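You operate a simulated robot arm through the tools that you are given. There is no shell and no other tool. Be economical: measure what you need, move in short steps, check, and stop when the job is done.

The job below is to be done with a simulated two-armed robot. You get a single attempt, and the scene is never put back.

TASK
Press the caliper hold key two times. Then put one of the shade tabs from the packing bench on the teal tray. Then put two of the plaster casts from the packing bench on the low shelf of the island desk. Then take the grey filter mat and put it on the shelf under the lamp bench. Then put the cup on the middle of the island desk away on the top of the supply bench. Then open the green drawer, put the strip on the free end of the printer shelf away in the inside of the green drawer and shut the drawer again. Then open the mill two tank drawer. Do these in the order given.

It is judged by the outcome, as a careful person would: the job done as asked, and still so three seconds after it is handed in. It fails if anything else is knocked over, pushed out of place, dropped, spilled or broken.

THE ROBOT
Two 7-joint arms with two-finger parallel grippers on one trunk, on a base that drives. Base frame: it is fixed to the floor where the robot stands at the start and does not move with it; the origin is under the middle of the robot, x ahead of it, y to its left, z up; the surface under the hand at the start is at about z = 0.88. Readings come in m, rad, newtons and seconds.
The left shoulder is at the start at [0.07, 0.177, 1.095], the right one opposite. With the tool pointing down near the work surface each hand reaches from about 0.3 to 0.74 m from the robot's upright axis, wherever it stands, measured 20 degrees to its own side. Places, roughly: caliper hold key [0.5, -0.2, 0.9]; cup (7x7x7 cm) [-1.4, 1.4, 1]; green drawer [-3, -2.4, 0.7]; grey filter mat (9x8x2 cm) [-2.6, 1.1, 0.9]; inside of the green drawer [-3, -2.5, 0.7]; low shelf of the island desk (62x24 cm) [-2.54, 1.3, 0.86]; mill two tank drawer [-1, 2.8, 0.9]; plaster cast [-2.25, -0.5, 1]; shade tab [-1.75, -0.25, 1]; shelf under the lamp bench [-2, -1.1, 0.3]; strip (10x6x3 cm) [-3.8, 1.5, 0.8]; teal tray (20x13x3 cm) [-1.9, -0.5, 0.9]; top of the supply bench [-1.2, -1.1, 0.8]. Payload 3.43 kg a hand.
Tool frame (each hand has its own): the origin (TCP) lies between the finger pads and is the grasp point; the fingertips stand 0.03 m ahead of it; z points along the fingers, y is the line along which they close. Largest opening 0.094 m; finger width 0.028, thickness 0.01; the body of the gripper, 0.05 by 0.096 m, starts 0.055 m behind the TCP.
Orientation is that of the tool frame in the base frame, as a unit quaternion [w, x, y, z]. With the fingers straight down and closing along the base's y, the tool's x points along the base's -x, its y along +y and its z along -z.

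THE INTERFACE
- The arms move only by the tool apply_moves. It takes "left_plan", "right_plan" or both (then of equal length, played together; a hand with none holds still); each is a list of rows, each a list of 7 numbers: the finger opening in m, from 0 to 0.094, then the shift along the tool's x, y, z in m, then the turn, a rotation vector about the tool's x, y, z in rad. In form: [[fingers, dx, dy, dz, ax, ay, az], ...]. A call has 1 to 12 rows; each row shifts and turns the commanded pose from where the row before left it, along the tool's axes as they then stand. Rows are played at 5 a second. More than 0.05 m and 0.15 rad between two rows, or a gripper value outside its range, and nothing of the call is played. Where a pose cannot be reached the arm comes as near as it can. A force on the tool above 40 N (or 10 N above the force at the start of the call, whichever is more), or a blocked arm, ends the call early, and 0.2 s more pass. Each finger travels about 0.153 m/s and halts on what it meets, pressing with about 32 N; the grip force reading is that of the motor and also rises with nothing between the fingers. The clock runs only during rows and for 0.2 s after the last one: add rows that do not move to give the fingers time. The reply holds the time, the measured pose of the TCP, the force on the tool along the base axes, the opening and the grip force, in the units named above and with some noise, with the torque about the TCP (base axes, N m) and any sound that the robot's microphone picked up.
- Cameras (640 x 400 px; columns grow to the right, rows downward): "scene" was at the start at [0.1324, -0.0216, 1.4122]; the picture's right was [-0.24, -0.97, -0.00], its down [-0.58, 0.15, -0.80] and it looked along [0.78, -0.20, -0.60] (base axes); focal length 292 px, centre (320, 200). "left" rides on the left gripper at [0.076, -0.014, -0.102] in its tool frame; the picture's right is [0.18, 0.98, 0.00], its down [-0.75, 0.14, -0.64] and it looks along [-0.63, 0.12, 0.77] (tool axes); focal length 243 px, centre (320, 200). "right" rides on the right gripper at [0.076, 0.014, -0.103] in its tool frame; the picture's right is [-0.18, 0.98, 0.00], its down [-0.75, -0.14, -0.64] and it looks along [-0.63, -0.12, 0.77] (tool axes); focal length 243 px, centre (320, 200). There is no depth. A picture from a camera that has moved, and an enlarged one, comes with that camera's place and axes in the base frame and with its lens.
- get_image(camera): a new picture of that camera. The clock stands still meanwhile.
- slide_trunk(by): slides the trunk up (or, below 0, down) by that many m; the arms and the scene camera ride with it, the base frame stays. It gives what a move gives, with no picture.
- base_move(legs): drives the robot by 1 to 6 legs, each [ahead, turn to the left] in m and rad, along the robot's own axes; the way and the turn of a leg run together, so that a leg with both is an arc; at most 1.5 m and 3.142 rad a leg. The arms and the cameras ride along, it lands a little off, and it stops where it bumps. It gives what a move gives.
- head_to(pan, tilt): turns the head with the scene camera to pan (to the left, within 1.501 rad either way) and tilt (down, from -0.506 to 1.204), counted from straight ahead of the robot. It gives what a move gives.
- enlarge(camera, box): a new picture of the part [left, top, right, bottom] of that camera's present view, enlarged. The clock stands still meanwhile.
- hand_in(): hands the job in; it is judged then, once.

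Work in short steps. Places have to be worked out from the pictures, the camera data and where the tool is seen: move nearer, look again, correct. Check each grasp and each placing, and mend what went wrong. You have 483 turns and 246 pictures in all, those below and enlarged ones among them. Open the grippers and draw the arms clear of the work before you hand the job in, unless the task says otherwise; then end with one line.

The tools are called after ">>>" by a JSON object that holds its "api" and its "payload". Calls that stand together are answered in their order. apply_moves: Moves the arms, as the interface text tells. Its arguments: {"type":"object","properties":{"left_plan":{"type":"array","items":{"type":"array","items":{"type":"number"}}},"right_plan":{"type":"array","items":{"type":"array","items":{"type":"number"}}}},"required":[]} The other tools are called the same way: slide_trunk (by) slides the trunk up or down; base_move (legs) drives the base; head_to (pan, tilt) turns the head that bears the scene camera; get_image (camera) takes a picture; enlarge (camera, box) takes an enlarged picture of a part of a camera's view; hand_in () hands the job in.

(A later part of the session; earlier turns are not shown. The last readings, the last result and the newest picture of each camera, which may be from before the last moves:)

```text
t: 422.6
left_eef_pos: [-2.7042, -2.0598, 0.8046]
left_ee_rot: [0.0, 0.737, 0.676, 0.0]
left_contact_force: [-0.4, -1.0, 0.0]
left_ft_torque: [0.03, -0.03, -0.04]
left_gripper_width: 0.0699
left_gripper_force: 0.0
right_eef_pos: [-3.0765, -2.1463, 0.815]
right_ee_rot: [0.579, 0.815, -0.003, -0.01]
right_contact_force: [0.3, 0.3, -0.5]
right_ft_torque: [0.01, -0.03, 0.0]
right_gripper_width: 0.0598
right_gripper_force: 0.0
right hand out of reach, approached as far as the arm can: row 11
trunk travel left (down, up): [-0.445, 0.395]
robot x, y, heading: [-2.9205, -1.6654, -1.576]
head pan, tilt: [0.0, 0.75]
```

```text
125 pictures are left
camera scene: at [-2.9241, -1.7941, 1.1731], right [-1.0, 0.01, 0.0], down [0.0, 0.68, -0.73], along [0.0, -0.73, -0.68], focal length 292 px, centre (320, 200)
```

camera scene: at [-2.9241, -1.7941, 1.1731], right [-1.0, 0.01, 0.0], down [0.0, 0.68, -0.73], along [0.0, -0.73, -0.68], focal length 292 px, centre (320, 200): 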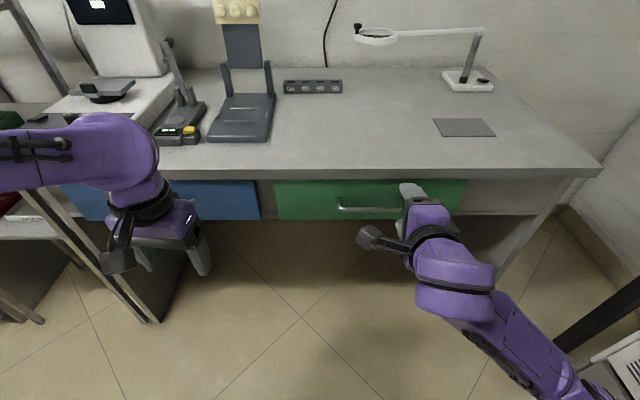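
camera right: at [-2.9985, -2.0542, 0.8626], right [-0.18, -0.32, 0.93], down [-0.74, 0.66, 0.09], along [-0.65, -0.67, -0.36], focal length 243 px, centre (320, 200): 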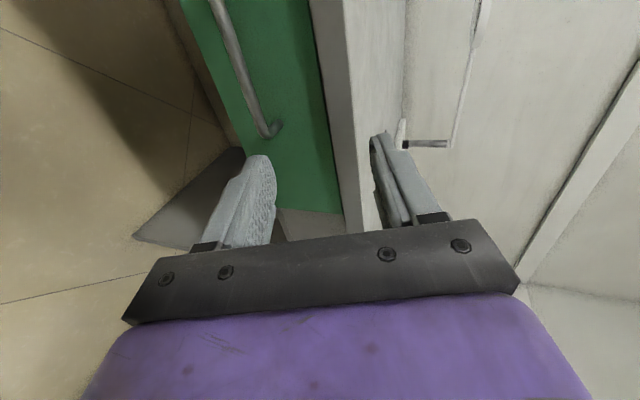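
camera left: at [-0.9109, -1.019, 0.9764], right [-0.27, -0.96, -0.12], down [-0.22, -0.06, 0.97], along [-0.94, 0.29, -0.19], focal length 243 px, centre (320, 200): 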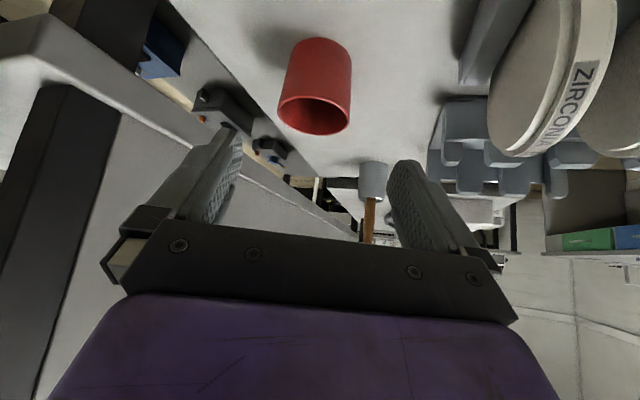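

Fingers now close vertically. Move to a pre-grasp pose ~8 cm in front of the bar.

>>> {"api": "apply_moves", "payload": {"right_plan": [[0.05, 0.0138, -0.022, 0.0267, 0, 0, 0], [0.05, 0.0138, -0.022, 0.0267, 0, 0, 0], [0.05, 0.0138, -0.022, 0.0267, 0, 0, 0], [0.05, 0, 0, 0, 0, 0, 0]]}}

>>> {"api": "get_image", "payload": {"camera": "right"}}

>>> {"api": "enlarge", "payload": {"camera": "scene", "box": [280, 150, 480, 280]}}

```text
t: 423.6
left_eef_pos: [-2.7042, -2.0593, 0.8034]
left_ee_rot: [0.0, 0.737, 0.676, 0.0]
left_contact_force: [-0.9, -0.1, 0.5]
left_ft_torque: [0.01, -0.05, 0.02]
left_gripper_width: 0.07
left_gripper_force: 0.1
right_eef_pos: [-3.035, -2.2011, 0.7264]
right_ee_rot: [0.577, 0.817, -0.003, -0.007]
right_contact_force: [0.0, -0.3, 0.2]
right_ft_torque: [0.01, -0.01, 0.03]
right_gripper_width: 0.05
right_gripper_force: 0.0
trunk travel left (down, up): [-0.445, 0.395]
robot x, y, heading: [-2.9255, -1.6625, -1.577]
head pan, tilt: [0.0, 0.75]
```

```text
124 pictures are left
camera right: at [-2.9585, -2.1089, 0.7733], right [-0.18, -0.33, 0.93], down [-0.74, 0.66, 0.09], along [-0.64, -0.68, -0.36], focal length 243 px, centre (320, 200)
```

right: 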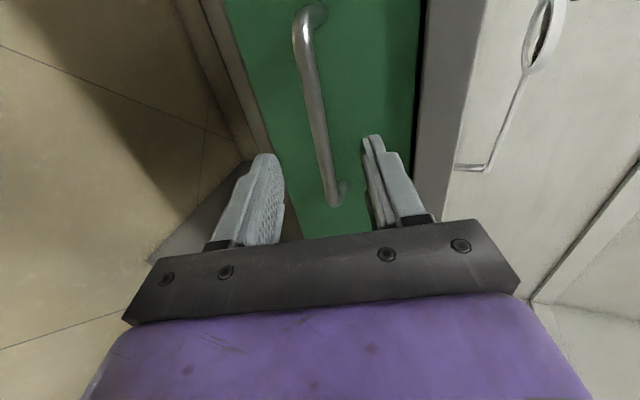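

```text
3.08 times, centred on (380, 215) of scene
camera zoom: at [-2.9241, -1.7939, 1.1732], right [-1.0, 0.01, 0.0], down [0.0, 0.68, -0.73], along [0.0, -0.73, -0.68], focal length 899 px, centre (135, 154)
```

zoom: 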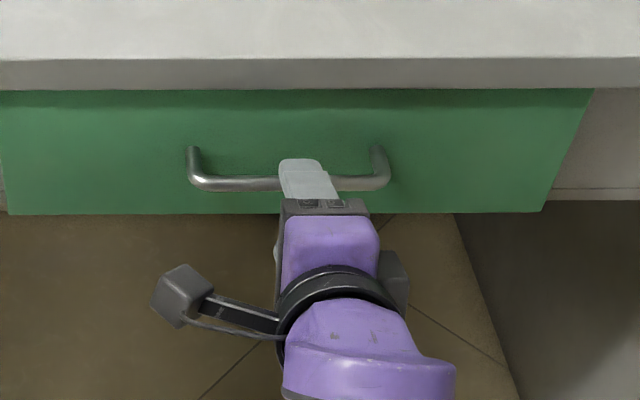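

Bar at y≈-2.267, z≈0.705; drawer front ≈-2.306. Advance 5.8 cm and close on the bar.

>>> {"api": "apply_moves", "payload": {"right_plan": [[0.05, 0, 0, 0.03, 0, 0, 0], [0.05, 0, 0.001, 0.02, 0, 0, 0], [0.05, 0, 0, 0.008, 0, 0, 0], [0.05, 0, 0, 0, 0, 0, 0]]}}

>>> {"api": "get_image", "payload": {"camera": "right"}}

```text
t: 424.6
left_eef_pos: [-2.7047, -2.0589, 0.804]
left_ee_rot: [-0.001, 0.737, 0.676, -0.001]
left_contact_force: [0.2, 0.3, -0.7]
left_ft_torque: [0.0, -0.04, -0.01]
left_gripper_width: 0.0702
left_gripper_force: 0.1
right_eef_pos: [-3.0368, -2.2566, 0.7087]
right_ee_rot: [0.575, 0.818, -0.002, -0.007]
right_contact_force: [0.6, -0.2, -0.3]
right_ft_torque: [-0.04, -0.03, 0.0]
right_gripper_width: 0.0499
right_gripper_force: 0.0
trunk travel left (down, up): [-0.445, 0.395]
robot x, y, heading: [-2.9186, -1.6588, -1.579]
head pan, tilt: [0.0, 0.75]
```

```text
122 pictures are left
camera right: at [-2.9603, -2.1644, 0.7564], right [-0.18, -0.33, 0.93], down [-0.75, 0.66, 0.09], along [-0.64, -0.67, -0.36], focal length 243 px, centre (320, 200)
```

right: 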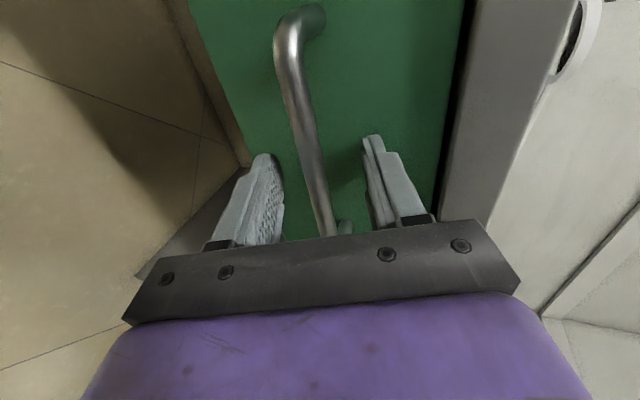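

Bar is between the fingers. Close firmly, then pull using the base.

>>> {"api": "apply_moves", "payload": {"right_plan": [[0.03, 0, 0, 0, 0, 0, 0], [0.0, 0, 0, 0, 0, 0, 0], [0.0, 0, 0, 0, 0, 0, 0], [0.0, 0, 0, 0, 0, 0, 0]]}}

>>> {"api": "base_move", "payload": {"legs": [[-0.08, 0]]}}

>>> {"api": "get_image", "payload": {"camera": "scene"}}

```text
t: 425.6
left_eef_pos: [-2.7034, -2.0591, 0.8047]
left_ee_rot: [0.0, 0.737, 0.676, 0.001]
left_contact_force: [-0.1, 0.3, 0.5]
left_ft_torque: [-0.02, 0.0, 0.03]
left_gripper_width: 0.0702
left_gripper_force: 0.0
right_eef_pos: [-3.0373, -2.2552, 0.7078]
right_ee_rot: [0.573, 0.82, -0.001, -0.007]
right_contact_force: [-1.2, 15.5, -10.7]
right_ft_torque: [0.13, -0.51, 0.06]
right_gripper_width: 0.0118
right_gripper_force: 45.1
trunk travel left (down, up): [-0.445, 0.395]
robot x, y, heading: [-2.921, -1.6603, -1.575]
head pan, tilt: [0.0, 0.75]
```

```text
t: 426.7
left_eef_pos: [-2.7039, -1.9805, 0.804]
left_ee_rot: [0.0, 0.737, 0.676, 0.001]
left_contact_force: [0.3, -0.2, 0.4]
left_ft_torque: [0.02, 0.02, 0.0]
left_gripper_width: 0.0696
left_gripper_force: 0.0
right_eef_pos: [-3.0366, -2.1768, 0.7081]
right_ee_rot: [0.575, 0.818, -0.001, -0.007]
right_contact_force: [3.5, -0.3, -12.6]
right_ft_torque: [0.11, -0.37, 0.25]
right_gripper_width: 0.0116
right_gripper_force: 44.9
trunk travel left (down, up): [-0.445, 0.395]
robot x, y, heading: [-2.9238, -1.5851, -1.578]
head pan, tilt: [0.0, 0.75]
```

```text
121 pictures are left
camera scene: at [-2.9237, -1.715, 1.173], right [-1.0, 0.01, 0.0], down [0.0, 0.68, -0.73], along [0.0, -0.73, -0.68], focal length 292 px, centre (320, 200)
```

scene: 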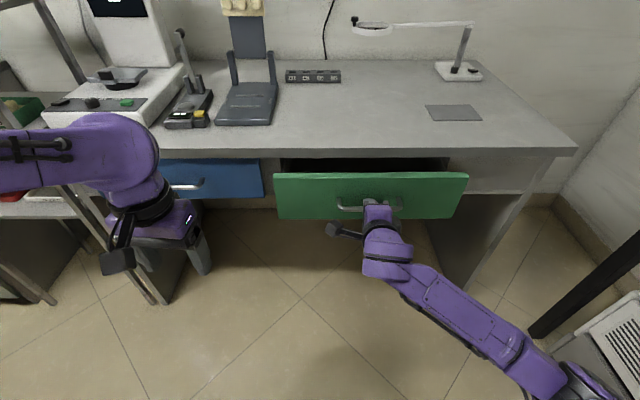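

Drawer is opening. Pull another 0.13 m.

>>> {"api": "base_move", "payload": {"legs": [[-0.13, 0]]}}

>>> {"api": "get_image", "payload": {"camera": "scene"}}

```text
t: 427.9
left_eef_pos: [-2.7045, -1.8518, 0.8037]
left_ee_rot: [0.0, 0.738, 0.675, 0.001]
left_contact_force: [-0.1, 0.0, -0.5]
left_ft_torque: [0.0, 0.01, -0.01]
left_gripper_width: 0.0699
left_gripper_force: 0.0
right_eef_pos: [-3.0366, -2.0478, 0.7085]
right_ee_rot: [0.574, 0.819, -0.002, -0.008]
right_contact_force: [-3.2, 1.1, -5.8]
right_ft_torque: [0.06, -0.57, 0.52]
right_gripper_width: 0.0115
right_gripper_force: 44.6
trunk travel left (down, up): [-0.445, 0.395]
robot x, y, heading: [-2.9224, -1.4499, -1.579]
head pan, tilt: [0.0, 0.75]
```

```text
120 pictures are left
camera scene: at [-2.9238, -1.5857, 1.1731], right [-1.0, 0.01, 0.0], down [0.01, 0.68, -0.73], along [0.0, -0.73, -0.68], focal length 292 px, centre (320, 200)
```

scene: 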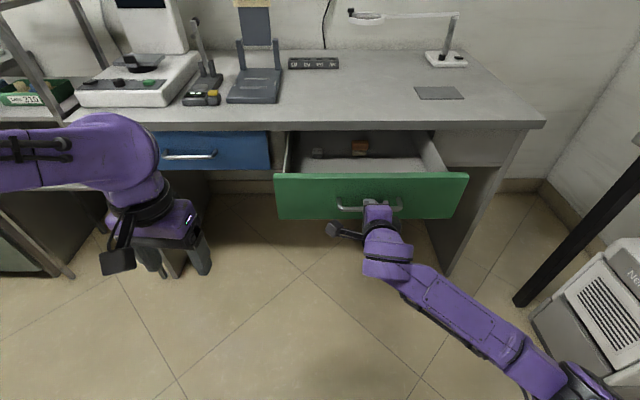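

Drawer open ~0.21 m. Release the bar and retreat along the finger axis, then turn the hand back.

>>> {"api": "apply_moves", "payload": {"right_plan": [[0.03, 0, 0, 0, 0, 0, 0], [0.05, 0, 0, 0, 0, 0, 0], [0.05, 0, 0, -0.03, 0, 0, 0], [0.05, 0, 0, -0.03, 0, 0, 0], [0.05, 0, 0, -0.03, 0, 0, 0], [0.05, 0, 0, 0, 0, 0, 0]]}}

>>> {"api": "base_move", "payload": {"legs": [[-0.2, 0]]}}

>>> {"api": "get_image", "payload": {"camera": "scene"}}

```text
t: 429.4
left_eef_pos: [-2.7037, -1.8521, 0.8037]
left_ee_rot: [-0.001, 0.737, 0.676, 0.0]
left_contact_force: [0.1, 0.0, -0.4]
left_ft_torque: [-0.03, -0.04, -0.02]
left_gripper_width: 0.0702
left_gripper_force: 0.0
right_eef_pos: [-3.0343, -1.9627, 0.739]
right_ee_rot: [0.574, 0.819, -0.002, -0.009]
right_contact_force: [0.0, -0.5, -0.4]
right_ft_torque: [-0.04, 0.02, -0.01]
right_gripper_width: 0.0501
right_gripper_force: 0.0
trunk travel left (down, up): [-0.445, 0.395]
robot x, y, heading: [-2.9198, -1.4526, -1.577]
head pan, tilt: [0.0, 0.75]
```

```text
t: 430.9
left_eef_pos: [-2.7022, -1.6529, 0.8039]
left_ee_rot: [0.0, 0.737, 0.676, 0.0]
left_contact_force: [-0.4, 0.1, 0.9]
left_ft_torque: [-0.01, -0.02, -0.01]
left_gripper_width: 0.0699
left_gripper_force: 0.1
right_eef_pos: [-3.0344, -1.765, 0.7401]
right_ee_rot: [0.574, 0.819, -0.002, -0.009]
right_contact_force: [-1.0, 0.0, 0.0]
right_ft_torque: [-0.02, -0.01, -0.03]
right_gripper_width: 0.0498
right_gripper_force: 0.1
trunk travel left (down, up): [-0.445, 0.395]
robot x, y, heading: [-2.9179, -1.2581, -1.575]
head pan, tilt: [0.0, 0.75]
```

```text
119 pictures are left
camera scene: at [-2.9217, -1.3874, 1.1733], right [-1.0, 0.01, 0.0], down [0.01, 0.68, -0.73], along [-0.01, -0.73, -0.68], focal length 292 px, centre (320, 200)
```

scene: 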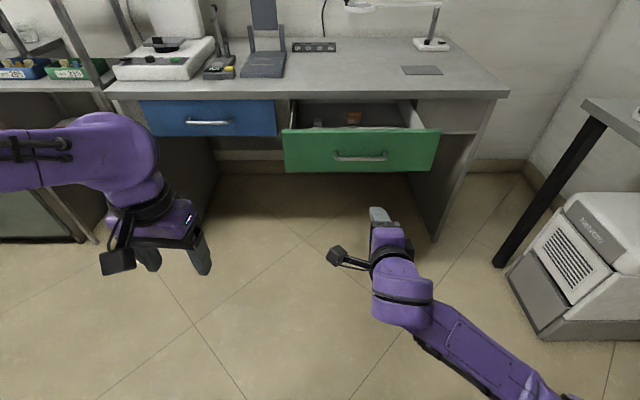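

Restore the right hand's orientation and raise the trunk for travel.

>>> {"api": "slide_trunk", "payload": {"by": 0.35}}

>>> {"api": "apply_moves", "payload": {"right_plan": [[0.06, 0, 0, 0, 0, 0, -0.15], [0.06, 0, 0, 0, 0, 0, -0.15], [0.06, 0, 0, 0, 0, 0, -0.15], [0.06, 0, 0, 0, 0, 0, -0.15], [0.06, 0, 0, 0, 0, 0, -0.15], [0.06, 0, 0, 0, 0, 0, -0.15], [0.06, 0, 0, 0, 0, 0, -0.15], [0.06, 0, 0, 0, 0, 0, -0.15], [0.06, 0, 0, 0, 0, 0, -0.15], [0.06, 0, 0, 0, 0, 0, -0.15], [0.06, 0, 0, 0, 0, 0, -0.07]]}}

>>> {"api": "apply_moves", "payload": {"right_plan": [[0.06, 0, 0, 0, 0, 0.15, 0], [0.06, 0, 0, 0, 0, 0.15, 0], [0.06, 0, 0, 0, 0, 0.15, 0], [0.06, 0, 0, 0, 0, 0.15, 0], [0.06, 0, 0, 0, 0, 0.15, 0], [0.06, 0, 0, 0, 0, 0.15, 0], [0.06, 0, 0, 0, 0, 0.15, 0], [0.06, 0, 0, 0, 0, 0.15, 0], [0.06, 0, 0, 0, 0, 0.035, 0], [0.06, 0, 0, 0, 0, 0, 0]]}}

```text
t: 434.4
left_eef_pos: [-2.7027, -1.6545, 1.1545]
left_ee_rot: [-0.001, 0.738, 0.675, 0.0]
left_contact_force: [-1.2, 0.0, 0.6]
left_ft_torque: [0.03, 0.02, -0.02]
left_gripper_width: 0.0701
left_gripper_force: 0.1
right_eef_pos: [-3.0339, -1.7676, 1.0879]
right_ee_rot: [0.574, 0.818, -0.002, -0.009]
right_contact_force: [-0.2, 0.0, -0.9]
right_ft_torque: [0.03, 0.04, -0.03]
right_gripper_width: 0.0499
right_gripper_force: 0.0
trunk travel left (down, up): [-0.795, 0.045]
robot x, y, heading: [-2.9151, -1.252, -1.579]
head pan, tilt: [0.0, 0.75]
```

```text
t: 436.8
left_eef_pos: [-2.7017, -1.6553, 1.1536]
left_ee_rot: [0.0, 0.738, 0.675, 0.0]
left_contact_force: [0.4, 0.2, 0.2]
left_ft_torque: [-0.02, 0.01, 0.03]
left_gripper_width: 0.0702
left_gripper_force: 0.0
right_eef_pos: [-3.0346, -1.7652, 1.0892]
right_ee_rot: [0.4, 0.58, 0.577, -0.413]
right_contact_force: [-0.7, -0.4, -0.1]
right_ft_torque: [-0.02, -0.01, 0.0]
right_gripper_width: 0.0597
right_gripper_force: 0.1
trunk travel left (down, up): [-0.795, 0.045]
robot x, y, heading: [-2.9174, -1.2552, -1.577]
head pan, tilt: [0.0, 0.75]
```

```text
t: 438.9
left_eef_pos: [-2.7027, -1.6555, 1.1535]
left_ee_rot: [0.0, 0.738, 0.675, 0.0]
left_contact_force: [1.0, -0.2, -0.3]
left_ft_torque: [-0.01, 0.0, 0.01]
left_gripper_width: 0.0699
left_gripper_force: 0.1
right_eef_pos: [-3.0361, -1.7667, 1.0878]
right_ee_rot: [-0.007, 0.712, 0.702, 0.0]
right_contact_force: [0.5, -0.3, -0.7]
right_ft_torque: [-0.05, -0.02, 0.03]
right_gripper_width: 0.0599
right_gripper_force: 0.0
trunk travel left (down, up): [-0.795, 0.045]
robot x, y, heading: [-2.9151, -1.2563, -1.58]
head pan, tilt: [0.0, 0.75]
```

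Retract the right hand a bit, then drive north to the printer shelf's free end.

>>> {"api": "apply_moves", "payload": {"right_plan": [[0.06, 0.03, -0.02, -0.03, 0, 0, 0], [0.06, 0.03, -0.02, -0.03, 0, 0, 0], [0.06, 0.02, -0.01, -0.03, 0, 0, 0]]}}

>>> {"api": "base_move", "payload": {"legs": [[0, -3.12], [1.4, 0.02], [1.25, 0], [0, 1.54]]}}

>>> {"api": "head_to", "payload": {"pan": 0, "tilt": 0.55}}

>>> {"api": "get_image", "payload": {"camera": "scene"}}

```text
t: 439.8
left_eef_pos: [-2.7018, -1.654, 1.1544]
left_ee_rot: [0.0, 0.738, 0.675, 0.0]
left_contact_force: [-0.3, -0.1, -0.1]
left_ft_torque: [0.01, -0.01, -0.03]
left_gripper_width: 0.0699
left_gripper_force: 0.1
right_eef_pos: [-3.0824, -1.6847, 1.1812]
right_ee_rot: [-0.008, 0.711, 0.703, 0.001]
right_contact_force: [0.8, -0.3, 0.0]
right_ft_torque: [-0.04, 0.0, -0.01]
right_gripper_width: 0.0601
right_gripper_force: 0.0
trunk travel left (down, up): [-0.795, 0.045]
robot x, y, heading: [-2.9163, -1.2554, -1.577]
head pan, tilt: [0.0, 0.75]
```

```text
t: 463.6
left_eef_pos: [-3.5659, 1.1284, 1.1544]
left_ee_rot: [0.0, 1.0, 0.003, 0.0]
left_contact_force: [-0.8, -0.7, -0.5]
left_ft_torque: [0.02, 0.02, 0.0]
left_gripper_width: 0.07
left_gripper_force: 0.1
right_eef_pos: [-3.6333, 1.5048, 1.1814]
right_ee_rot: [-0.005, 0.999, 0.041, 0.005]
right_contact_force: [-0.6, 0.1, 0.0]
right_ft_torque: [0.01, 0.01, -0.06]
right_gripper_width: 0.0602
right_gripper_force: 0.2
trunk travel left (down, up): [-0.795, 0.045]
robot x, y, heading: [-3.1886, 1.3834, -3.054]
head pan, tilt: [0.0, 0.75]
```

```text
t: 464.3
left_eef_pos: [-3.5663, 1.1281, 1.1546]
left_ee_rot: [-0.001, 1.0, 0.004, 0.0]
left_contact_force: [-0.1, 0.4, -0.2]
left_ft_torque: [0.01, -0.02, 0.0]
left_gripper_width: 0.07
left_gripper_force: 0.0
right_eef_pos: [-3.634, 1.5039, 1.1811]
right_ee_rot: [-0.005, 0.999, 0.04, 0.004]
right_contact_force: [0.1, 0.0, 0.2]
right_ft_torque: [-0.02, 0.02, -0.02]
right_gripper_width: 0.0602
right_gripper_force: 0.1
trunk travel left (down, up): [-0.795, 0.045]
robot x, y, heading: [-3.1911, 1.3787, -3.047]
head pan, tilt: [0.0, 0.55]
```

```text
118 pictures are left
camera scene: at [-3.3305, 1.3698, 1.5405], right [-0.09, 1.0, 0.0], down [0.52, 0.05, -0.85], along [-0.85, -0.08, -0.52], focal length 292 px, centre (320, 200)
```

scene: 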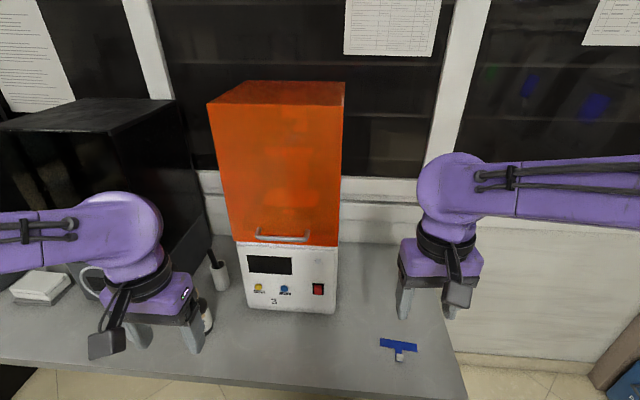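

The robot is at (-3.19,1.38), the strip (blue) at image (398,348). Zoom in.

>>> {"api": "enlarge", "payload": {"camera": "scene", "box": [340, 310, 460, 390]}}

>>> {"api": "get_image", "payload": {"camera": "right"}}

```text
5.00 times, centred on (400, 350) of scene
camera zoom: at [-3.3305, 1.3698, 1.5405], right [-0.09, 1.0, 0.0], down [0.52, 0.05, -0.85], along [-0.85, -0.08, -0.52], focal length 1461 px, centre (-80, -550)
```

zoom: 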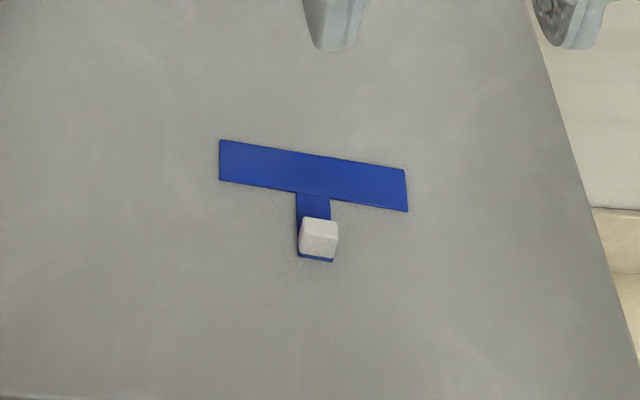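

```text
116 pictures are left
camera right: at [-3.5585, 1.4957, 1.2845], right [-0.1, -0.99, -0.01], down [-0.77, 0.07, 0.63], along [-0.63, 0.07, -0.77], focal length 243 px, centre (320, 200)
```

right: 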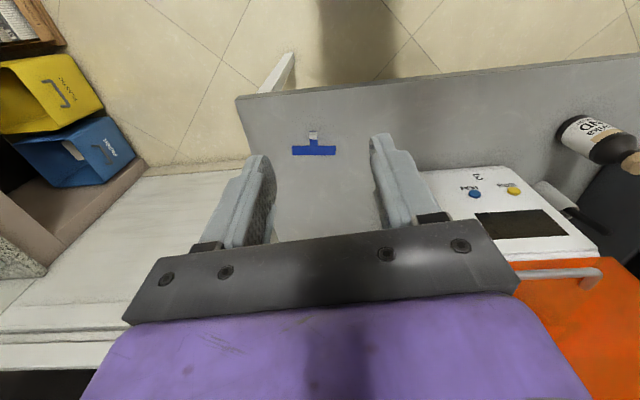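

Knob (white block) at ≈(-3.765,1.533), top z≈0.83; strip yaw ≈0.08. Align the right hand above it and descend to z≈0.93.

>>> {"api": "apply_moves", "payload": {"right_plan": [[0.07, -0.0427, -0.013, 0, 0, 0, 0], [0.07, -0.0427, -0.013, 0, 0, 0, 0], [0.07, -0.0427, -0.013, 0, 0, 0, 0], [0.07, 0, 0, 0, 0, 0, 0.15], [0.07, 0, 0, 0.045, 0, 0, 0.01], [0.07, 0, 0, 0.045, 0, 0, 0], [0.07, 0, 0, 0.045, 0, 0, 0], [0.07, 0, 0, 0.045, 0, 0, 0], [0.07, 0, 0, 0.045, 0, 0, 0], [0.07, 0, 0, 0.025, 0, 0, 0], [0.07, 0, 0, 0, 0, 0, 0]]}}

>>> {"api": "get_image", "payload": {"camera": "right"}}

>>> {"api": "enlarge", "payload": {"camera": "scene", "box": [340, 290, 460, 390]}}

```text
t: 466.7
left_eef_pos: [-3.5658, 1.1298, 1.1544]
left_ee_rot: [0.001, 1.0, 0.003, 0.0]
left_contact_force: [0.1, 0.4, -0.1]
left_ft_torque: [0.0, 0.02, -0.02]
left_gripper_width: 0.0702
left_gripper_force: 0.2
right_eef_pos: [-3.7642, 1.5347, 0.9301]
right_ee_rot: [-0.006, 0.999, -0.038, 0.005]
right_contact_force: [-0.4, 0.4, 0.3]
right_ft_torque: [0.02, -0.02, -0.02]
right_gripper_width: 0.07
right_gripper_force: 0.1
trunk travel left (down, up): [-0.795, 0.045]
robot x, y, heading: [-3.1903, 1.3794, -3.053]
head pan, tilt: [0.0, 0.55]
```

```text
115 pictures are left
camera right: at [-3.6908, 1.5148, 1.0329], right [-0.26, -0.97, -0.01], down [-0.75, 0.19, 0.64], along [-0.61, 0.17, -0.77], focal length 243 px, centre (320, 200)
```

right: 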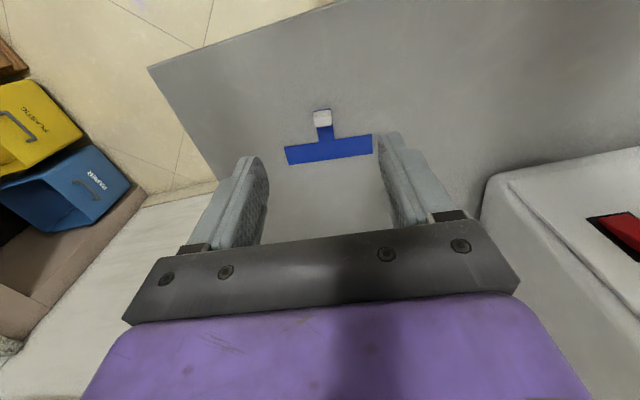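

```text
4.00 times, centred on (400, 340) of scene
camera zoom: at [-3.3303, 1.3699, 1.5405], right [-0.09, 1.0, 0.0], down [0.52, 0.05, -0.85], along [-0.85, -0.08, -0.52], focal length 1169 px, centre (0, -360)
```

zoom: 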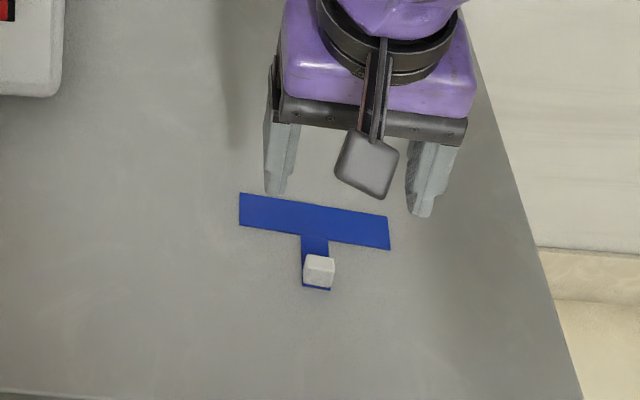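

Aligned. Descend to z≈0.85.

>>> {"api": "apply_moves", "payload": {"right_plan": [[0.06, -0.003, 0, 0.03, 0, 0, 0], [0.06, 0, 0, 0.03, 0, 0, 0], [0.06, 0, 0, 0.02, 0, 0, 0], [0.06, 0, 0, 0, 0, 0, 0]]}}

>>> {"api": "get_image", "payload": {"camera": "right"}}

>>> {"api": "enlarge", "payload": {"camera": "scene", "box": [340, 290, 460, 390]}}

```text
t: 467.7
left_eef_pos: [-3.5654, 1.1305, 1.1541]
left_ee_rot: [0.001, 1.0, 0.003, 0.001]
left_contact_force: [-0.2, -0.3, -0.5]
left_ft_torque: [-0.04, 0.01, -0.01]
left_gripper_width: 0.0698
left_gripper_force: 0.1
right_eef_pos: [-3.7633, 1.5363, 0.8499]
right_ee_rot: [-0.006, 0.999, -0.038, 0.004]
right_contact_force: [-0.1, 0.0, 1.1]
right_ft_torque: [-0.01, 0.03, 0.0]
right_gripper_width: 0.0599
right_gripper_force: 0.0
trunk travel left (down, up): [-0.795, 0.045]
robot x, y, heading: [-3.1925, 1.3821, -3.046]
head pan, tilt: [0.0, 0.55]
```

```text
113 pictures are left
camera right: at [-3.6907, 1.5161, 0.9519], right [-0.26, -0.97, -0.01], down [-0.75, 0.19, 0.64], along [-0.61, 0.18, -0.77], focal length 243 px, centre (320, 200)
```

right: 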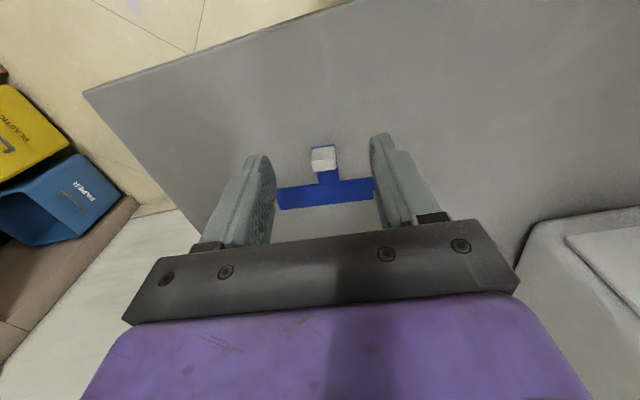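

```text
4.00 times, centred on (400, 340) of scene
camera zoom: at [-3.3305, 1.3699, 1.5405], right [-0.09, 1.0, 0.0], down [0.52, 0.05, -0.85], along [-0.85, -0.08, -0.52], focal length 1169 px, centre (0, -360)
```

zoom: 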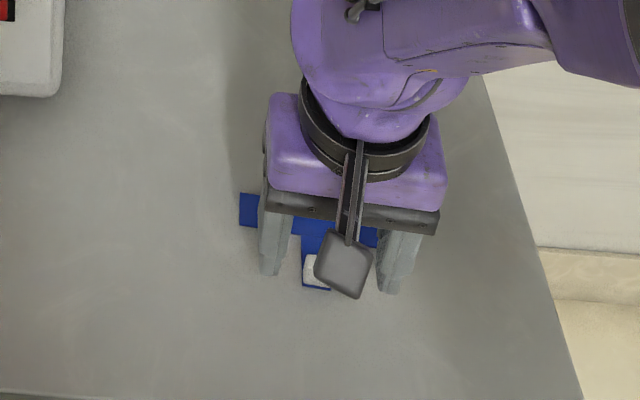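

>>> {"api": "apply_moves", "payload": {"right_plan": [[0.06, -0.006, -0.001, 0.01, 0, 0, 0], [0.06, 0, 0, 0.008, 0, 0, 0], [0.06, 0, 0, 0.004, 0, 0, 0], [0.06, 0, 0, 0, 0, 0, 0]]}}

>>> {"api": "enlarge", "payload": {"camera": "right", "box": [220, 110, 420, 250]}}

```text
t: 468.7
left_eef_pos: [-3.5656, 1.1292, 1.1534]
left_ee_rot: [0.001, 1.0, 0.003, 0.0]
left_contact_force: [-0.3, 0.4, -0.2]
left_ft_torque: [0.03, 0.0, -0.02]
left_gripper_width: 0.0701
left_gripper_force: 0.0
right_eef_pos: [-3.7701, 1.5389, 0.8292]
right_ee_rot: [-0.005, 0.999, -0.039, 0.006]
right_contact_force: [0.1, 0.7, 0.2]
right_ft_torque: [-0.01, -0.01, 0.03]
right_gripper_width: 0.0602
right_gripper_force: 0.0
trunk travel left (down, up): [-0.795, 0.045]
robot x, y, heading: [-3.1871, 1.3815, -3.052]
head pan, tilt: [0.0, 0.55]
```

```text
2.86 times, centred on (320, 180) of right
camera zoom: at [-3.6972, 1.5183, 0.9314], right [-0.26, -0.97, -0.01], down [-0.75, 0.19, 0.64], along [-0.61, 0.18, -0.77], focal length 693 px, centre (320, 257)
```

zoom: 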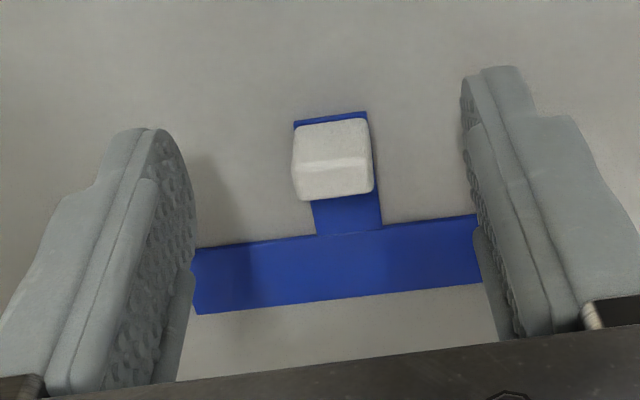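

Knob is centred. Lower a bit more with force watch, then close.

>>> {"api": "apply_moves", "payload": {"right_plan": [[0.06, 0, 0, 0.003, 0, 0, 0], [0.06, 0, 0, 0.003, 0, 0, 0], [0.06, 0, 0, 0, 0, 0, 0]]}}

>>> {"api": "apply_moves", "payload": {"right_plan": [[0.06, 0, 0, 0.003, 0, 0, 0], [0.06, 0, 0, 0.002, 0, 0, 0], [0.06, 0, 0, 0, 0, 0, 0]]}}

```text
t: 469.5
left_eef_pos: [-3.5657, 1.1296, 1.1552]
left_ee_rot: [0.001, 1.0, 0.003, 0.0]
left_contact_force: [-0.4, 0.0, 0.4]
left_ft_torque: [-0.01, -0.04, -0.03]
left_gripper_width: 0.0703
left_gripper_force: 0.1
right_eef_pos: [-3.7708, 1.537, 0.8218]
right_ee_rot: [-0.005, 0.999, -0.039, 0.004]
right_contact_force: [0.5, 0.6, -0.7]
right_ft_torque: [0.02, -0.01, -0.01]
right_gripper_width: 0.0601
right_gripper_force: 0.1
trunk travel left (down, up): [-0.795, 0.045]
robot x, y, heading: [-3.1927, 1.3814, -3.05]
head pan, tilt: [0.0, 0.55]
```

```text
t: 470.3
left_eef_pos: [-3.5657, 1.1283, 1.1529]
left_ee_rot: [0.001, 1.0, 0.004, 0.001]
left_contact_force: [-0.6, 0.1, -0.4]
left_ft_torque: [0.01, 0.0, -0.03]
left_gripper_width: 0.0697
left_gripper_force: 0.1
right_eef_pos: [-3.7703, 1.5366, 0.8164]
right_ee_rot: [-0.006, 0.999, -0.039, 0.005]
right_contact_force: [0.2, 0.6, -0.6]
right_ft_torque: [0.04, -0.01, -0.01]
right_gripper_width: 0.06
right_gripper_force: 0.1
trunk travel left (down, up): [-0.795, 0.045]
robot x, y, heading: [-3.1908, 1.3812, -3.05]
head pan, tilt: [0.0, 0.55]
```

>>> {"api": "apply_moves", "payload": {"right_plan": [[0.03, 0, 0, 0, 0, 0, 0], [0.0, 0, 0, 0, 0, 0, 0], [0.0, 0, 0, 0, 0, 0, 0], [0.0, 0, 0, -0.02, 0, 0, 0], [0.0, 0, 0, -0.04, 0, 0, 0], [0.0, 0, 0, -0.04, 0, 0, 0], [0.0, 0, 0, 0, 0, 0, 0]]}}

>>> {"api": "get_image", "payload": {"camera": "right"}}

```text
t: 471.9
left_eef_pos: [-3.5673, 1.1291, 1.1547]
left_ee_rot: [0.001, 1.0, 0.004, 0.001]
left_contact_force: [-1.0, -0.3, 0.0]
left_ft_torque: [-0.04, -0.02, 0.02]
left_gripper_width: 0.0701
left_gripper_force: 0.2
right_eef_pos: [-3.7699, 1.5373, 0.9179]
right_ee_rot: [-0.006, 0.999, -0.039, 0.006]
right_contact_force: [0.3, -0.3, 1.0]
right_ft_torque: [-0.04, -0.01, 0.0]
right_gripper_width: 0.0165
right_gripper_force: 32.7
trunk travel left (down, up): [-0.795, 0.045]
robot x, y, heading: [-3.1867, 1.381, -3.056]
head pan, tilt: [0.0, 0.55]
```

```text
110 pictures are left
camera right: at [-3.6974, 1.5169, 1.0213], right [-0.26, -0.97, -0.01], down [-0.75, 0.19, 0.64], along [-0.61, 0.18, -0.77], focal length 243 px, centre (320, 200)
```

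right: 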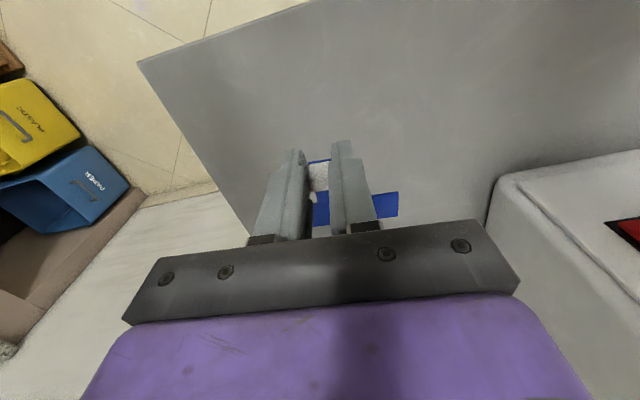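

Strip held by its knob. Raise and retract, then drive back south to the open drawer.

>>> {"api": "apply_moves", "payload": {"right_plan": [[0.0, 0, 0, -0.045, 0, 0, 0], [0.0, 0, 0, -0.045, 0, 0, 0], [0.0, 0, 0, -0.045, 0, 0, 0], [0.0, 0.02, 0, -0.04, 0, 0, 0], [0.0, 0.03, 0, -0.035, 0, 0, 0], [0.0, 0.03, 0, -0.03, 0, 0, 0], [0.0, 0.04, 0, 0, 0, 0, 0], [0.0, 0.04, 0, 0, 0, 0, 0], [0.0, 0, 0, 0, 0, 0, 0]]}}

>>> {"api": "base_move", "payload": {"legs": [[0, 1.576], [1.4, 0], [1.38, 0], [0, -0.097]]}}

>>> {"api": "head_to", "payload": {"pan": 0, "tilt": 0.75}}

>>> {"api": "get_image", "payload": {"camera": "scene"}}

```text
t: 473.9
left_eef_pos: [-3.5665, 1.1269, 1.1539]
left_ee_rot: [-0.001, 1.0, 0.004, 0.0]
left_contact_force: [-0.1, 0.0, 0.1]
left_ft_torque: [0.02, 0.01, -0.01]
left_gripper_width: 0.0703
left_gripper_force: 0.0
right_eef_pos: [-3.6109, 1.5198, 1.1624]
right_ee_rot: [-0.007, 0.999, -0.038, 0.005]
right_contact_force: [0.0, -0.3, -0.4]
right_ft_torque: [0.02, 0.02, -0.01]
right_gripper_width: 0.0166
right_gripper_force: 31.8
trunk travel left (down, up): [-0.795, 0.045]
robot x, y, heading: [-3.1886, 1.3844, -3.051]
head pan, tilt: [0.0, 0.55]
```

```text
t: 491.6
left_eef_pos: [-2.846, -1.7846, 1.1534]
left_ee_rot: [0.0, 0.751, 0.661, -0.001]
left_contact_force: [-0.1, 0.0, 0.0]
left_ft_torque: [-0.01, -0.01, 0.0]
left_gripper_width: 0.0701
left_gripper_force: 0.2
right_eef_pos: [-3.2404, -1.7755, 1.1618]
right_ee_rot: [-0.009, 0.779, 0.627, -0.001]
right_contact_force: [0.7, -0.2, -0.1]
right_ft_torque: [0.0, 0.0, 0.01]
right_gripper_width: 0.0167
right_gripper_force: 31.8
trunk travel left (down, up): [-0.795, 0.045]
robot x, y, heading: [-3.0472, -1.3761, -1.619]
head pan, tilt: [0.0, 0.55]
```

```text
t: 492.3
left_eef_pos: [-2.8488, -1.7836, 1.1543]
left_ee_rot: [0.001, 0.751, 0.66, 0.0]
left_contact_force: [-0.6, 0.1, 0.6]
left_ft_torque: [0.01, -0.02, 0.0]
left_gripper_width: 0.0701
left_gripper_force: 0.2
right_eef_pos: [-3.2434, -1.775, 1.1619]
right_ee_rot: [-0.007, 0.778, 0.628, 0.0]
right_contact_force: [0.4, -0.5, -0.3]
right_ft_torque: [0.02, -0.01, 0.01]
right_gripper_width: 0.0165
right_gripper_force: 31.2
trunk travel left (down, up): [-0.795, 0.045]
robot x, y, heading: [-3.0516, -1.376, -1.621]
head pan, tilt: [0.0, 0.75]
```

```text
109 pictures are left
camera scene: at [-3.0577, -1.5091, 1.5232], right [-1.0, 0.05, 0.0], down [0.03, 0.68, -0.73], along [-0.03, -0.73, -0.68], focal length 292 px, centre (320, 200)
```

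scene: 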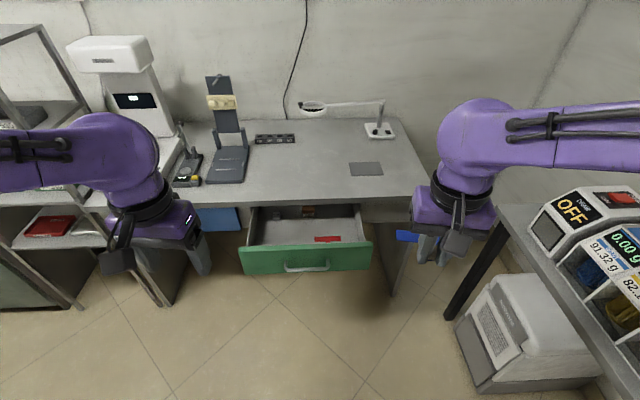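

>>> {"api": "enlarge", "payload": {"camera": "scene", "box": [220, 190, 460, 290]}}

```text
2.67 times, centred on (340, 240) of scene
camera zoom: at [-3.0577, -1.5091, 1.5232], right [-1.0, 0.05, 0.0], down [0.03, 0.68, -0.73], along [-0.03, -0.73, -0.68], focal length 779 px, centre (267, 93)
```

zoom: 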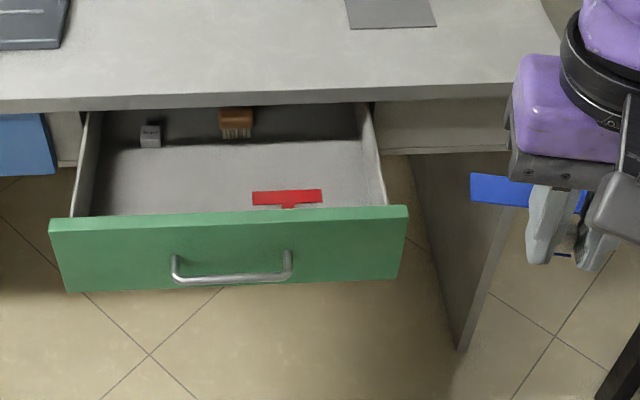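

A red strip is already in the drawer at its west half; I'll put the blue one at the east half (≈(-2.95,-2.2)). Reposition the robot to (-2.82,-1.65).

>>> {"api": "base_move", "payload": {"legs": [[0, 0.755], [0.355, 0], [0, -0.705]]}}

>>> {"api": "get_image", "payload": {"camera": "scene"}}

```text
t: 498.5
left_eef_pos: [-2.5904, -2.0484, 1.1534]
left_ee_rot: [0.0, 0.733, 0.68, 0.001]
left_contact_force: [0.4, -0.4, -0.6]
left_ft_torque: [-0.01, 0.0, -0.02]
left_gripper_width: 0.0698
left_gripper_force: 0.1
right_eef_pos: [-2.9858, -2.0608, 1.162]
right_ee_rot: [-0.007, 0.762, 0.648, 0.0]
right_contact_force: [0.3, 0.0, -0.6]
right_ft_torque: [0.04, 0.03, 0.01]
right_gripper_width: 0.0166
right_gripper_force: 31.8
trunk travel left (down, up): [-0.795, 0.045]
robot x, y, heading: [-2.8131, -1.6521, -1.567]
head pan, tilt: [0.0, 0.75]
```

```text
107 pictures are left
camera scene: at [-2.8135, -1.7847, 1.5231], right [-1.0, -0.01, 0.0], down [0.0, 0.68, -0.73], along [0.0, -0.73, -0.68], focal length 292 px, centre (320, 200)
```

scene: 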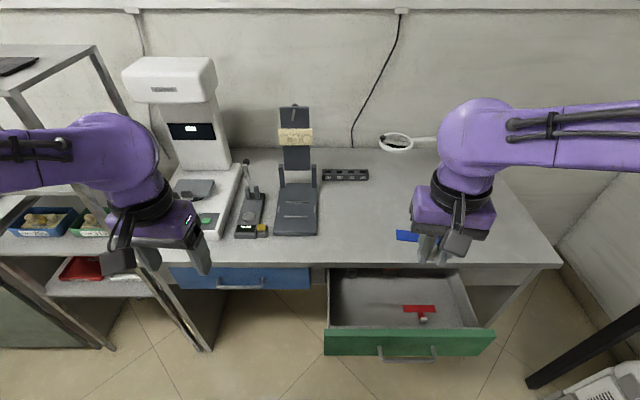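

Rotate the strip parallel to the drawer, move over the free east half, and descend to z≈0.85.

>>> {"api": "apply_moves", "payload": {"right_plan": [[0.0, 0, 0, 0, 0, 0, -0.15], [0.0, 0, 0, 0, 0, 0, -0.01], [0.0, -0.045, 0.014, 0, 0, 0, 0], [0.0, -0.045, 0.014, 0, 0, 0, 0], [0.0, -0.045, 0.013, 0, 0, 0, 0], [0.0, 0, 0, 0.045, 0, 0, 0], [0.0, 0, 0, 0.045, 0, 0, 0], [0.0, 0, 0, 0.045, 0, 0, 0], [0.0, 0, 0, 0.045, 0, 0, 0], [0.0, 0, 0, 0.045, 0, 0, 0], [0.0, 0, 0, 0.045, 0, 0, 0], [0.0, 0, 0, 0, 0, 0, 0]]}}

>>> {"api": "get_image", "payload": {"camera": "scene"}}

>>> {"api": "get_image", "payload": {"camera": "right"}}

```text
t: 501.1
left_eef_pos: [-2.5913, -2.0475, 1.1541]
left_ee_rot: [0.0, 0.733, 0.68, 0.0]
left_contact_force: [-0.4, -0.4, -0.1]
left_ft_torque: [-0.01, -0.01, 0.0]
left_gripper_width: 0.0702
left_gripper_force: 0.1
right_eef_pos: [-2.9458, -2.1899, 0.8889]
right_ee_rot: [-0.008, 0.708, 0.706, 0.001]
right_contact_force: [-0.4, 0.1, 0.1]
right_ft_torque: [0.03, 0.01, -0.03]
right_gripper_width: 0.0161
right_gripper_force: 32.3
trunk travel left (down, up): [-0.795, 0.045]
robot x, y, heading: [-2.8128, -1.6552, -1.563]
head pan, tilt: [0.0, 0.75]
```

```text
106 pictures are left
camera scene: at [-2.8139, -1.784, 1.5232], right [-1.0, -0.01, 0.0], down [0.0, 0.68, -0.73], along [0.0, -0.73, -0.68], focal length 292 px, centre (320, 200)
```

scene: 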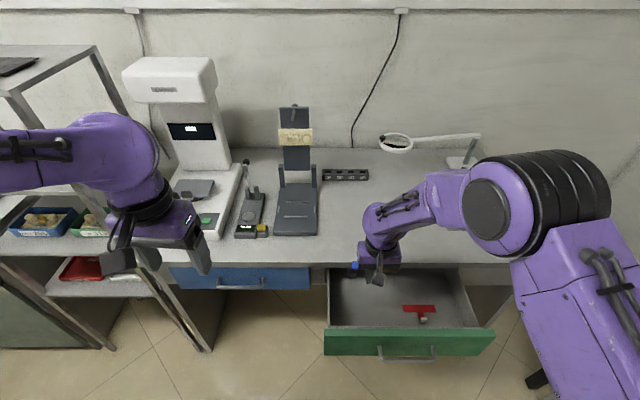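

```text
105 pictures are left
camera right: at [-2.9314, -2.1145, 0.9926], right [0.98, -0.18, -0.01], down [-0.14, -0.76, 0.64], along [-0.13, -0.62, -0.77], focal length 243 px, centre (320, 200)
```

right: 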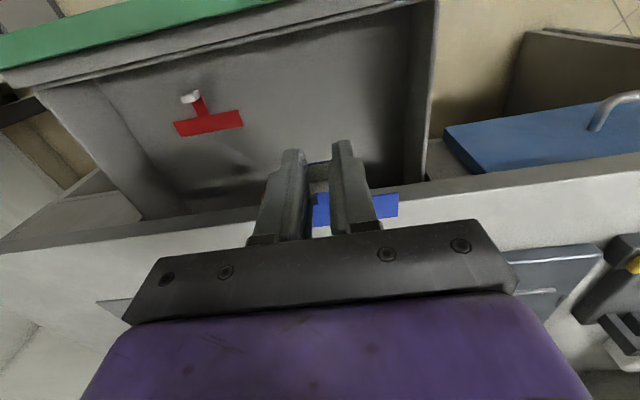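

The camera box would be tight over the drawer front; rotate the hand 90° so it sits sideways, with the strip lying front-to-back in the free half.

>>> {"api": "apply_moves", "payload": {"right_plan": [[0.0, 0, 0, 0, 0, 0, 0.15], [0.0, 0, 0, 0, 0, 0, 0.15], [0.0, 0, 0, 0, 0, 0, 0.15], [0.0, 0, 0, 0, 0, 0, 0.15], [0.0, 0, 0, 0, 0, 0, 0.15], [0.0, 0, 0, 0, 0, 0, 0.15], [0.0, 0, 0, 0, 0, 0, 0.15], [0.0, 0, 0, 0, 0, 0, 0.15], [0.0, 0, 0, 0, 0, 0, 0.15], [0.0, 0, 0, 0, 0, 0, 0.15], [0.0, 0, 0, 0, 0, 0, 0.07], [0.0, 0, 0, 0, 0, 0, 0]]}}

>>> {"api": "get_image", "payload": {"camera": "right"}}

>>> {"api": "enlarge", "payload": {"camera": "scene", "box": [310, 210, 510, 370]}}

```text
t: 503.7
left_eef_pos: [-2.5917, -2.0491, 1.1532]
left_ee_rot: [0.0, 0.733, 0.68, 0.001]
left_contact_force: [0.2, -0.4, 0.0]
left_ft_torque: [0.03, -0.02, 0.0]
left_gripper_width: 0.0699
left_gripper_force: 0.1
right_eef_pos: [-2.9471, -2.1914, 0.8903]
right_ee_rot: [-0.006, 1.0, 0.0, -0.005]
right_contact_force: [-0.2, -0.8, -0.2]
right_ft_torque: [-0.03, -0.02, -0.02]
right_gripper_width: 0.0165
right_gripper_force: 31.6
trunk travel left (down, up): [-0.795, 0.045]
robot x, y, heading: [-2.8112, -1.6542, -1.564]
head pan, tilt: [0.0, 0.75]
```

```text
104 pictures are left
camera right: at [-2.8711, -2.2065, 0.9917], right [-0.18, -0.98, -0.01], down [-0.75, 0.13, 0.65], along [-0.64, 0.13, -0.76], focal length 243 px, centre (320, 200)
```

right: 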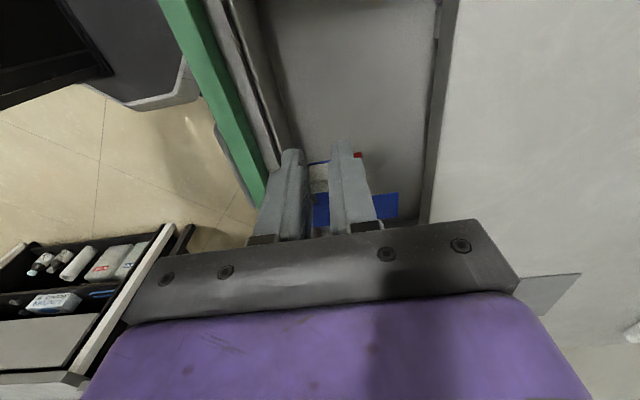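

```text
2.50 times, centred on (410, 290) of scene
camera zoom: at [-2.8139, -1.7848, 1.5231], right [-1.0, -0.01, 0.0], down [0.0, 0.68, -0.73], along [0.0, -0.73, -0.68], focal length 731 px, centre (95, -25)
```

zoom: 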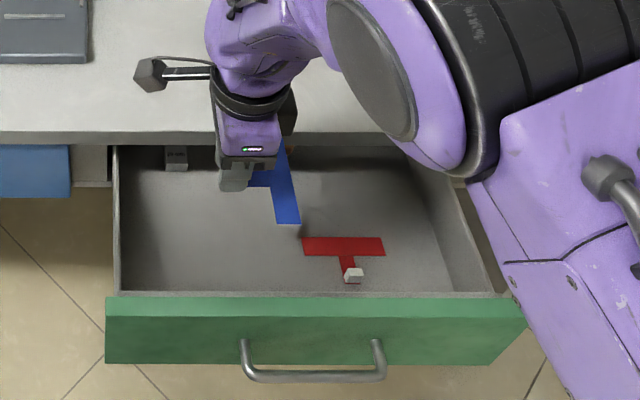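

Good layout: blue strip clear of the red one. Lower into the drawer to z≈0.71.

>>> {"api": "apply_moves", "payload": {"right_plan": [[0.0, 0, 0, 0.045, 0, 0, 0], [0.0, 0, 0, 0.045, 0, 0, 0], [0.0, 0, 0, 0.045, 0, 0, 0], [0.0, 0, 0, 0.04, 0, 0, 0], [0.0, 0, 0, 0, 0, 0, 0]]}}

>>> {"api": "enlarge", "payload": {"camera": "scene", "box": [310, 210, 510, 370]}}

>>> {"api": "get_image", "payload": {"camera": "right"}}

```text
t: 504.9
left_eef_pos: [-2.5913, -2.0481, 1.1536]
left_ee_rot: [0.0, 0.733, 0.68, 0.0]
left_contact_force: [-0.8, 0.5, 0.2]
left_ft_torque: [0.01, -0.03, -0.01]
left_gripper_width: 0.0703
left_gripper_force: 0.1
right_eef_pos: [-2.9478, -2.1886, 0.7146]
right_ee_rot: [-0.005, 1.0, 0.001, -0.006]
right_contact_force: [0.7, 0.7, -0.6]
right_ft_torque: [0.02, -0.01, 0.02]
right_gripper_width: 0.0165
right_gripper_force: 32.3
trunk travel left (down, up): [-0.795, 0.045]
robot x, y, heading: [-2.814, -1.6544, -1.568]
head pan, tilt: [0.0, 0.75]
```

```text
2.50 times, centred on (410, 290) of scene
camera zoom: at [-2.8136, -1.7841, 1.5232], right [-1.0, -0.01, 0.0], down [0.0, 0.68, -0.73], along [0.0, -0.73, -0.68], focal length 731 px, centre (95, -25)
```

zoom: 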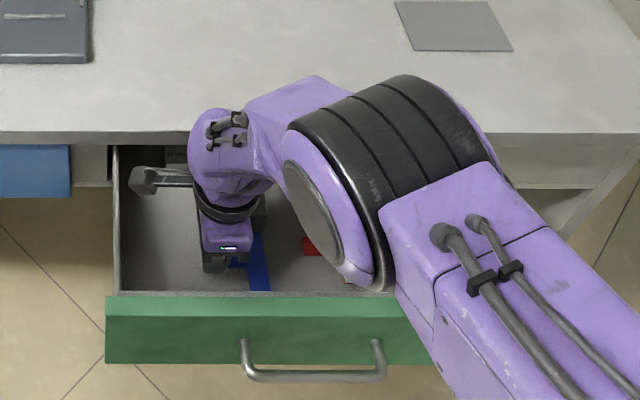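

```text
101 pictures are left
camera right: at [-2.872, -2.2042, 0.8163], right [-0.18, -0.98, -0.01], down [-0.75, 0.13, 0.65], along [-0.64, 0.13, -0.76], focal length 243 px, centre (320, 200)
```

right: 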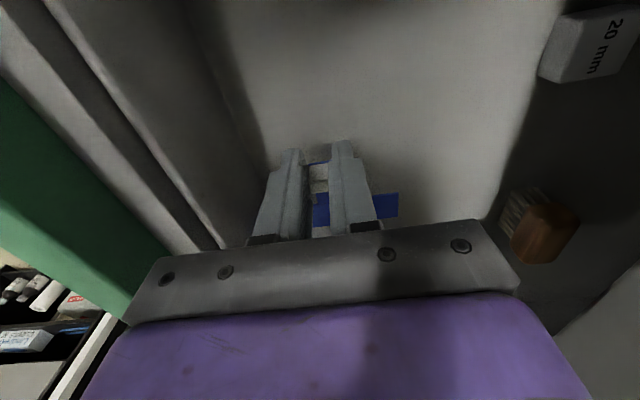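

Inside the drawer. Descend in small steps until contact.

>>> {"api": "apply_moves", "payload": {"right_plan": [[0.0, 0, 0, 0.01, 0, 0, 0], [0.0, 0, 0, 0.008, 0, 0, 0], [0.0, 0, 0, 0.005, 0, 0, 0], [0.0, 0, 0, 0, 0, 0, 0]]}}

>>> {"api": "apply_moves", "payload": {"right_plan": [[0.0, 0, 0, 0.003, 0, 0, 0], [0.0, 0, 0, 0.002, 0, 0, 0], [0.0, 0, 0, 0, 0, 0, 0]]}}

```text
t: 505.9
left_eef_pos: [-2.5899, -2.0482, 1.154]
left_ee_rot: [-0.001, 0.733, 0.68, 0.001]
left_contact_force: [0.1, -0.3, -1.2]
left_ft_torque: [-0.01, -0.03, -0.02]
left_gripper_width: 0.0702
left_gripper_force: 0.1
right_eef_pos: [-2.9494, -2.1894, 0.6915]
right_ee_rot: [-0.005, 1.0, 0.001, -0.004]
right_contact_force: [0.7, -0.5, 0.4]
right_ft_torque: [0.0, -0.01, -0.01]
right_gripper_width: 0.0164
right_gripper_force: 32.3
trunk travel left (down, up): [-0.795, 0.045]
robot x, y, heading: [-2.8135, -1.6513, -1.567]
head pan, tilt: [0.0, 0.75]
```

```text
t: 506.7
left_eef_pos: [-2.5913, -2.0471, 1.1546]
left_ee_rot: [0.0, 0.733, 0.68, 0.0]
left_contact_force: [-0.1, -0.2, 0.4]
left_ft_torque: [-0.03, -0.01, 0.01]
left_gripper_width: 0.0701
left_gripper_force: 0.1
right_eef_pos: [-2.9489, -2.1914, 0.6867]
right_ee_rot: [-0.005, 1.0, 0.001, -0.005]
right_contact_force: [-0.5, 0.3, 5.7]
right_ft_torque: [-0.07, 0.05, -0.01]
right_gripper_width: 0.0165
right_gripper_force: 31.8
trunk travel left (down, up): [-0.795, 0.045]
robot x, y, heading: [-2.8118, -1.6521, -1.572]
head pan, tilt: [0.0, 0.75]
```

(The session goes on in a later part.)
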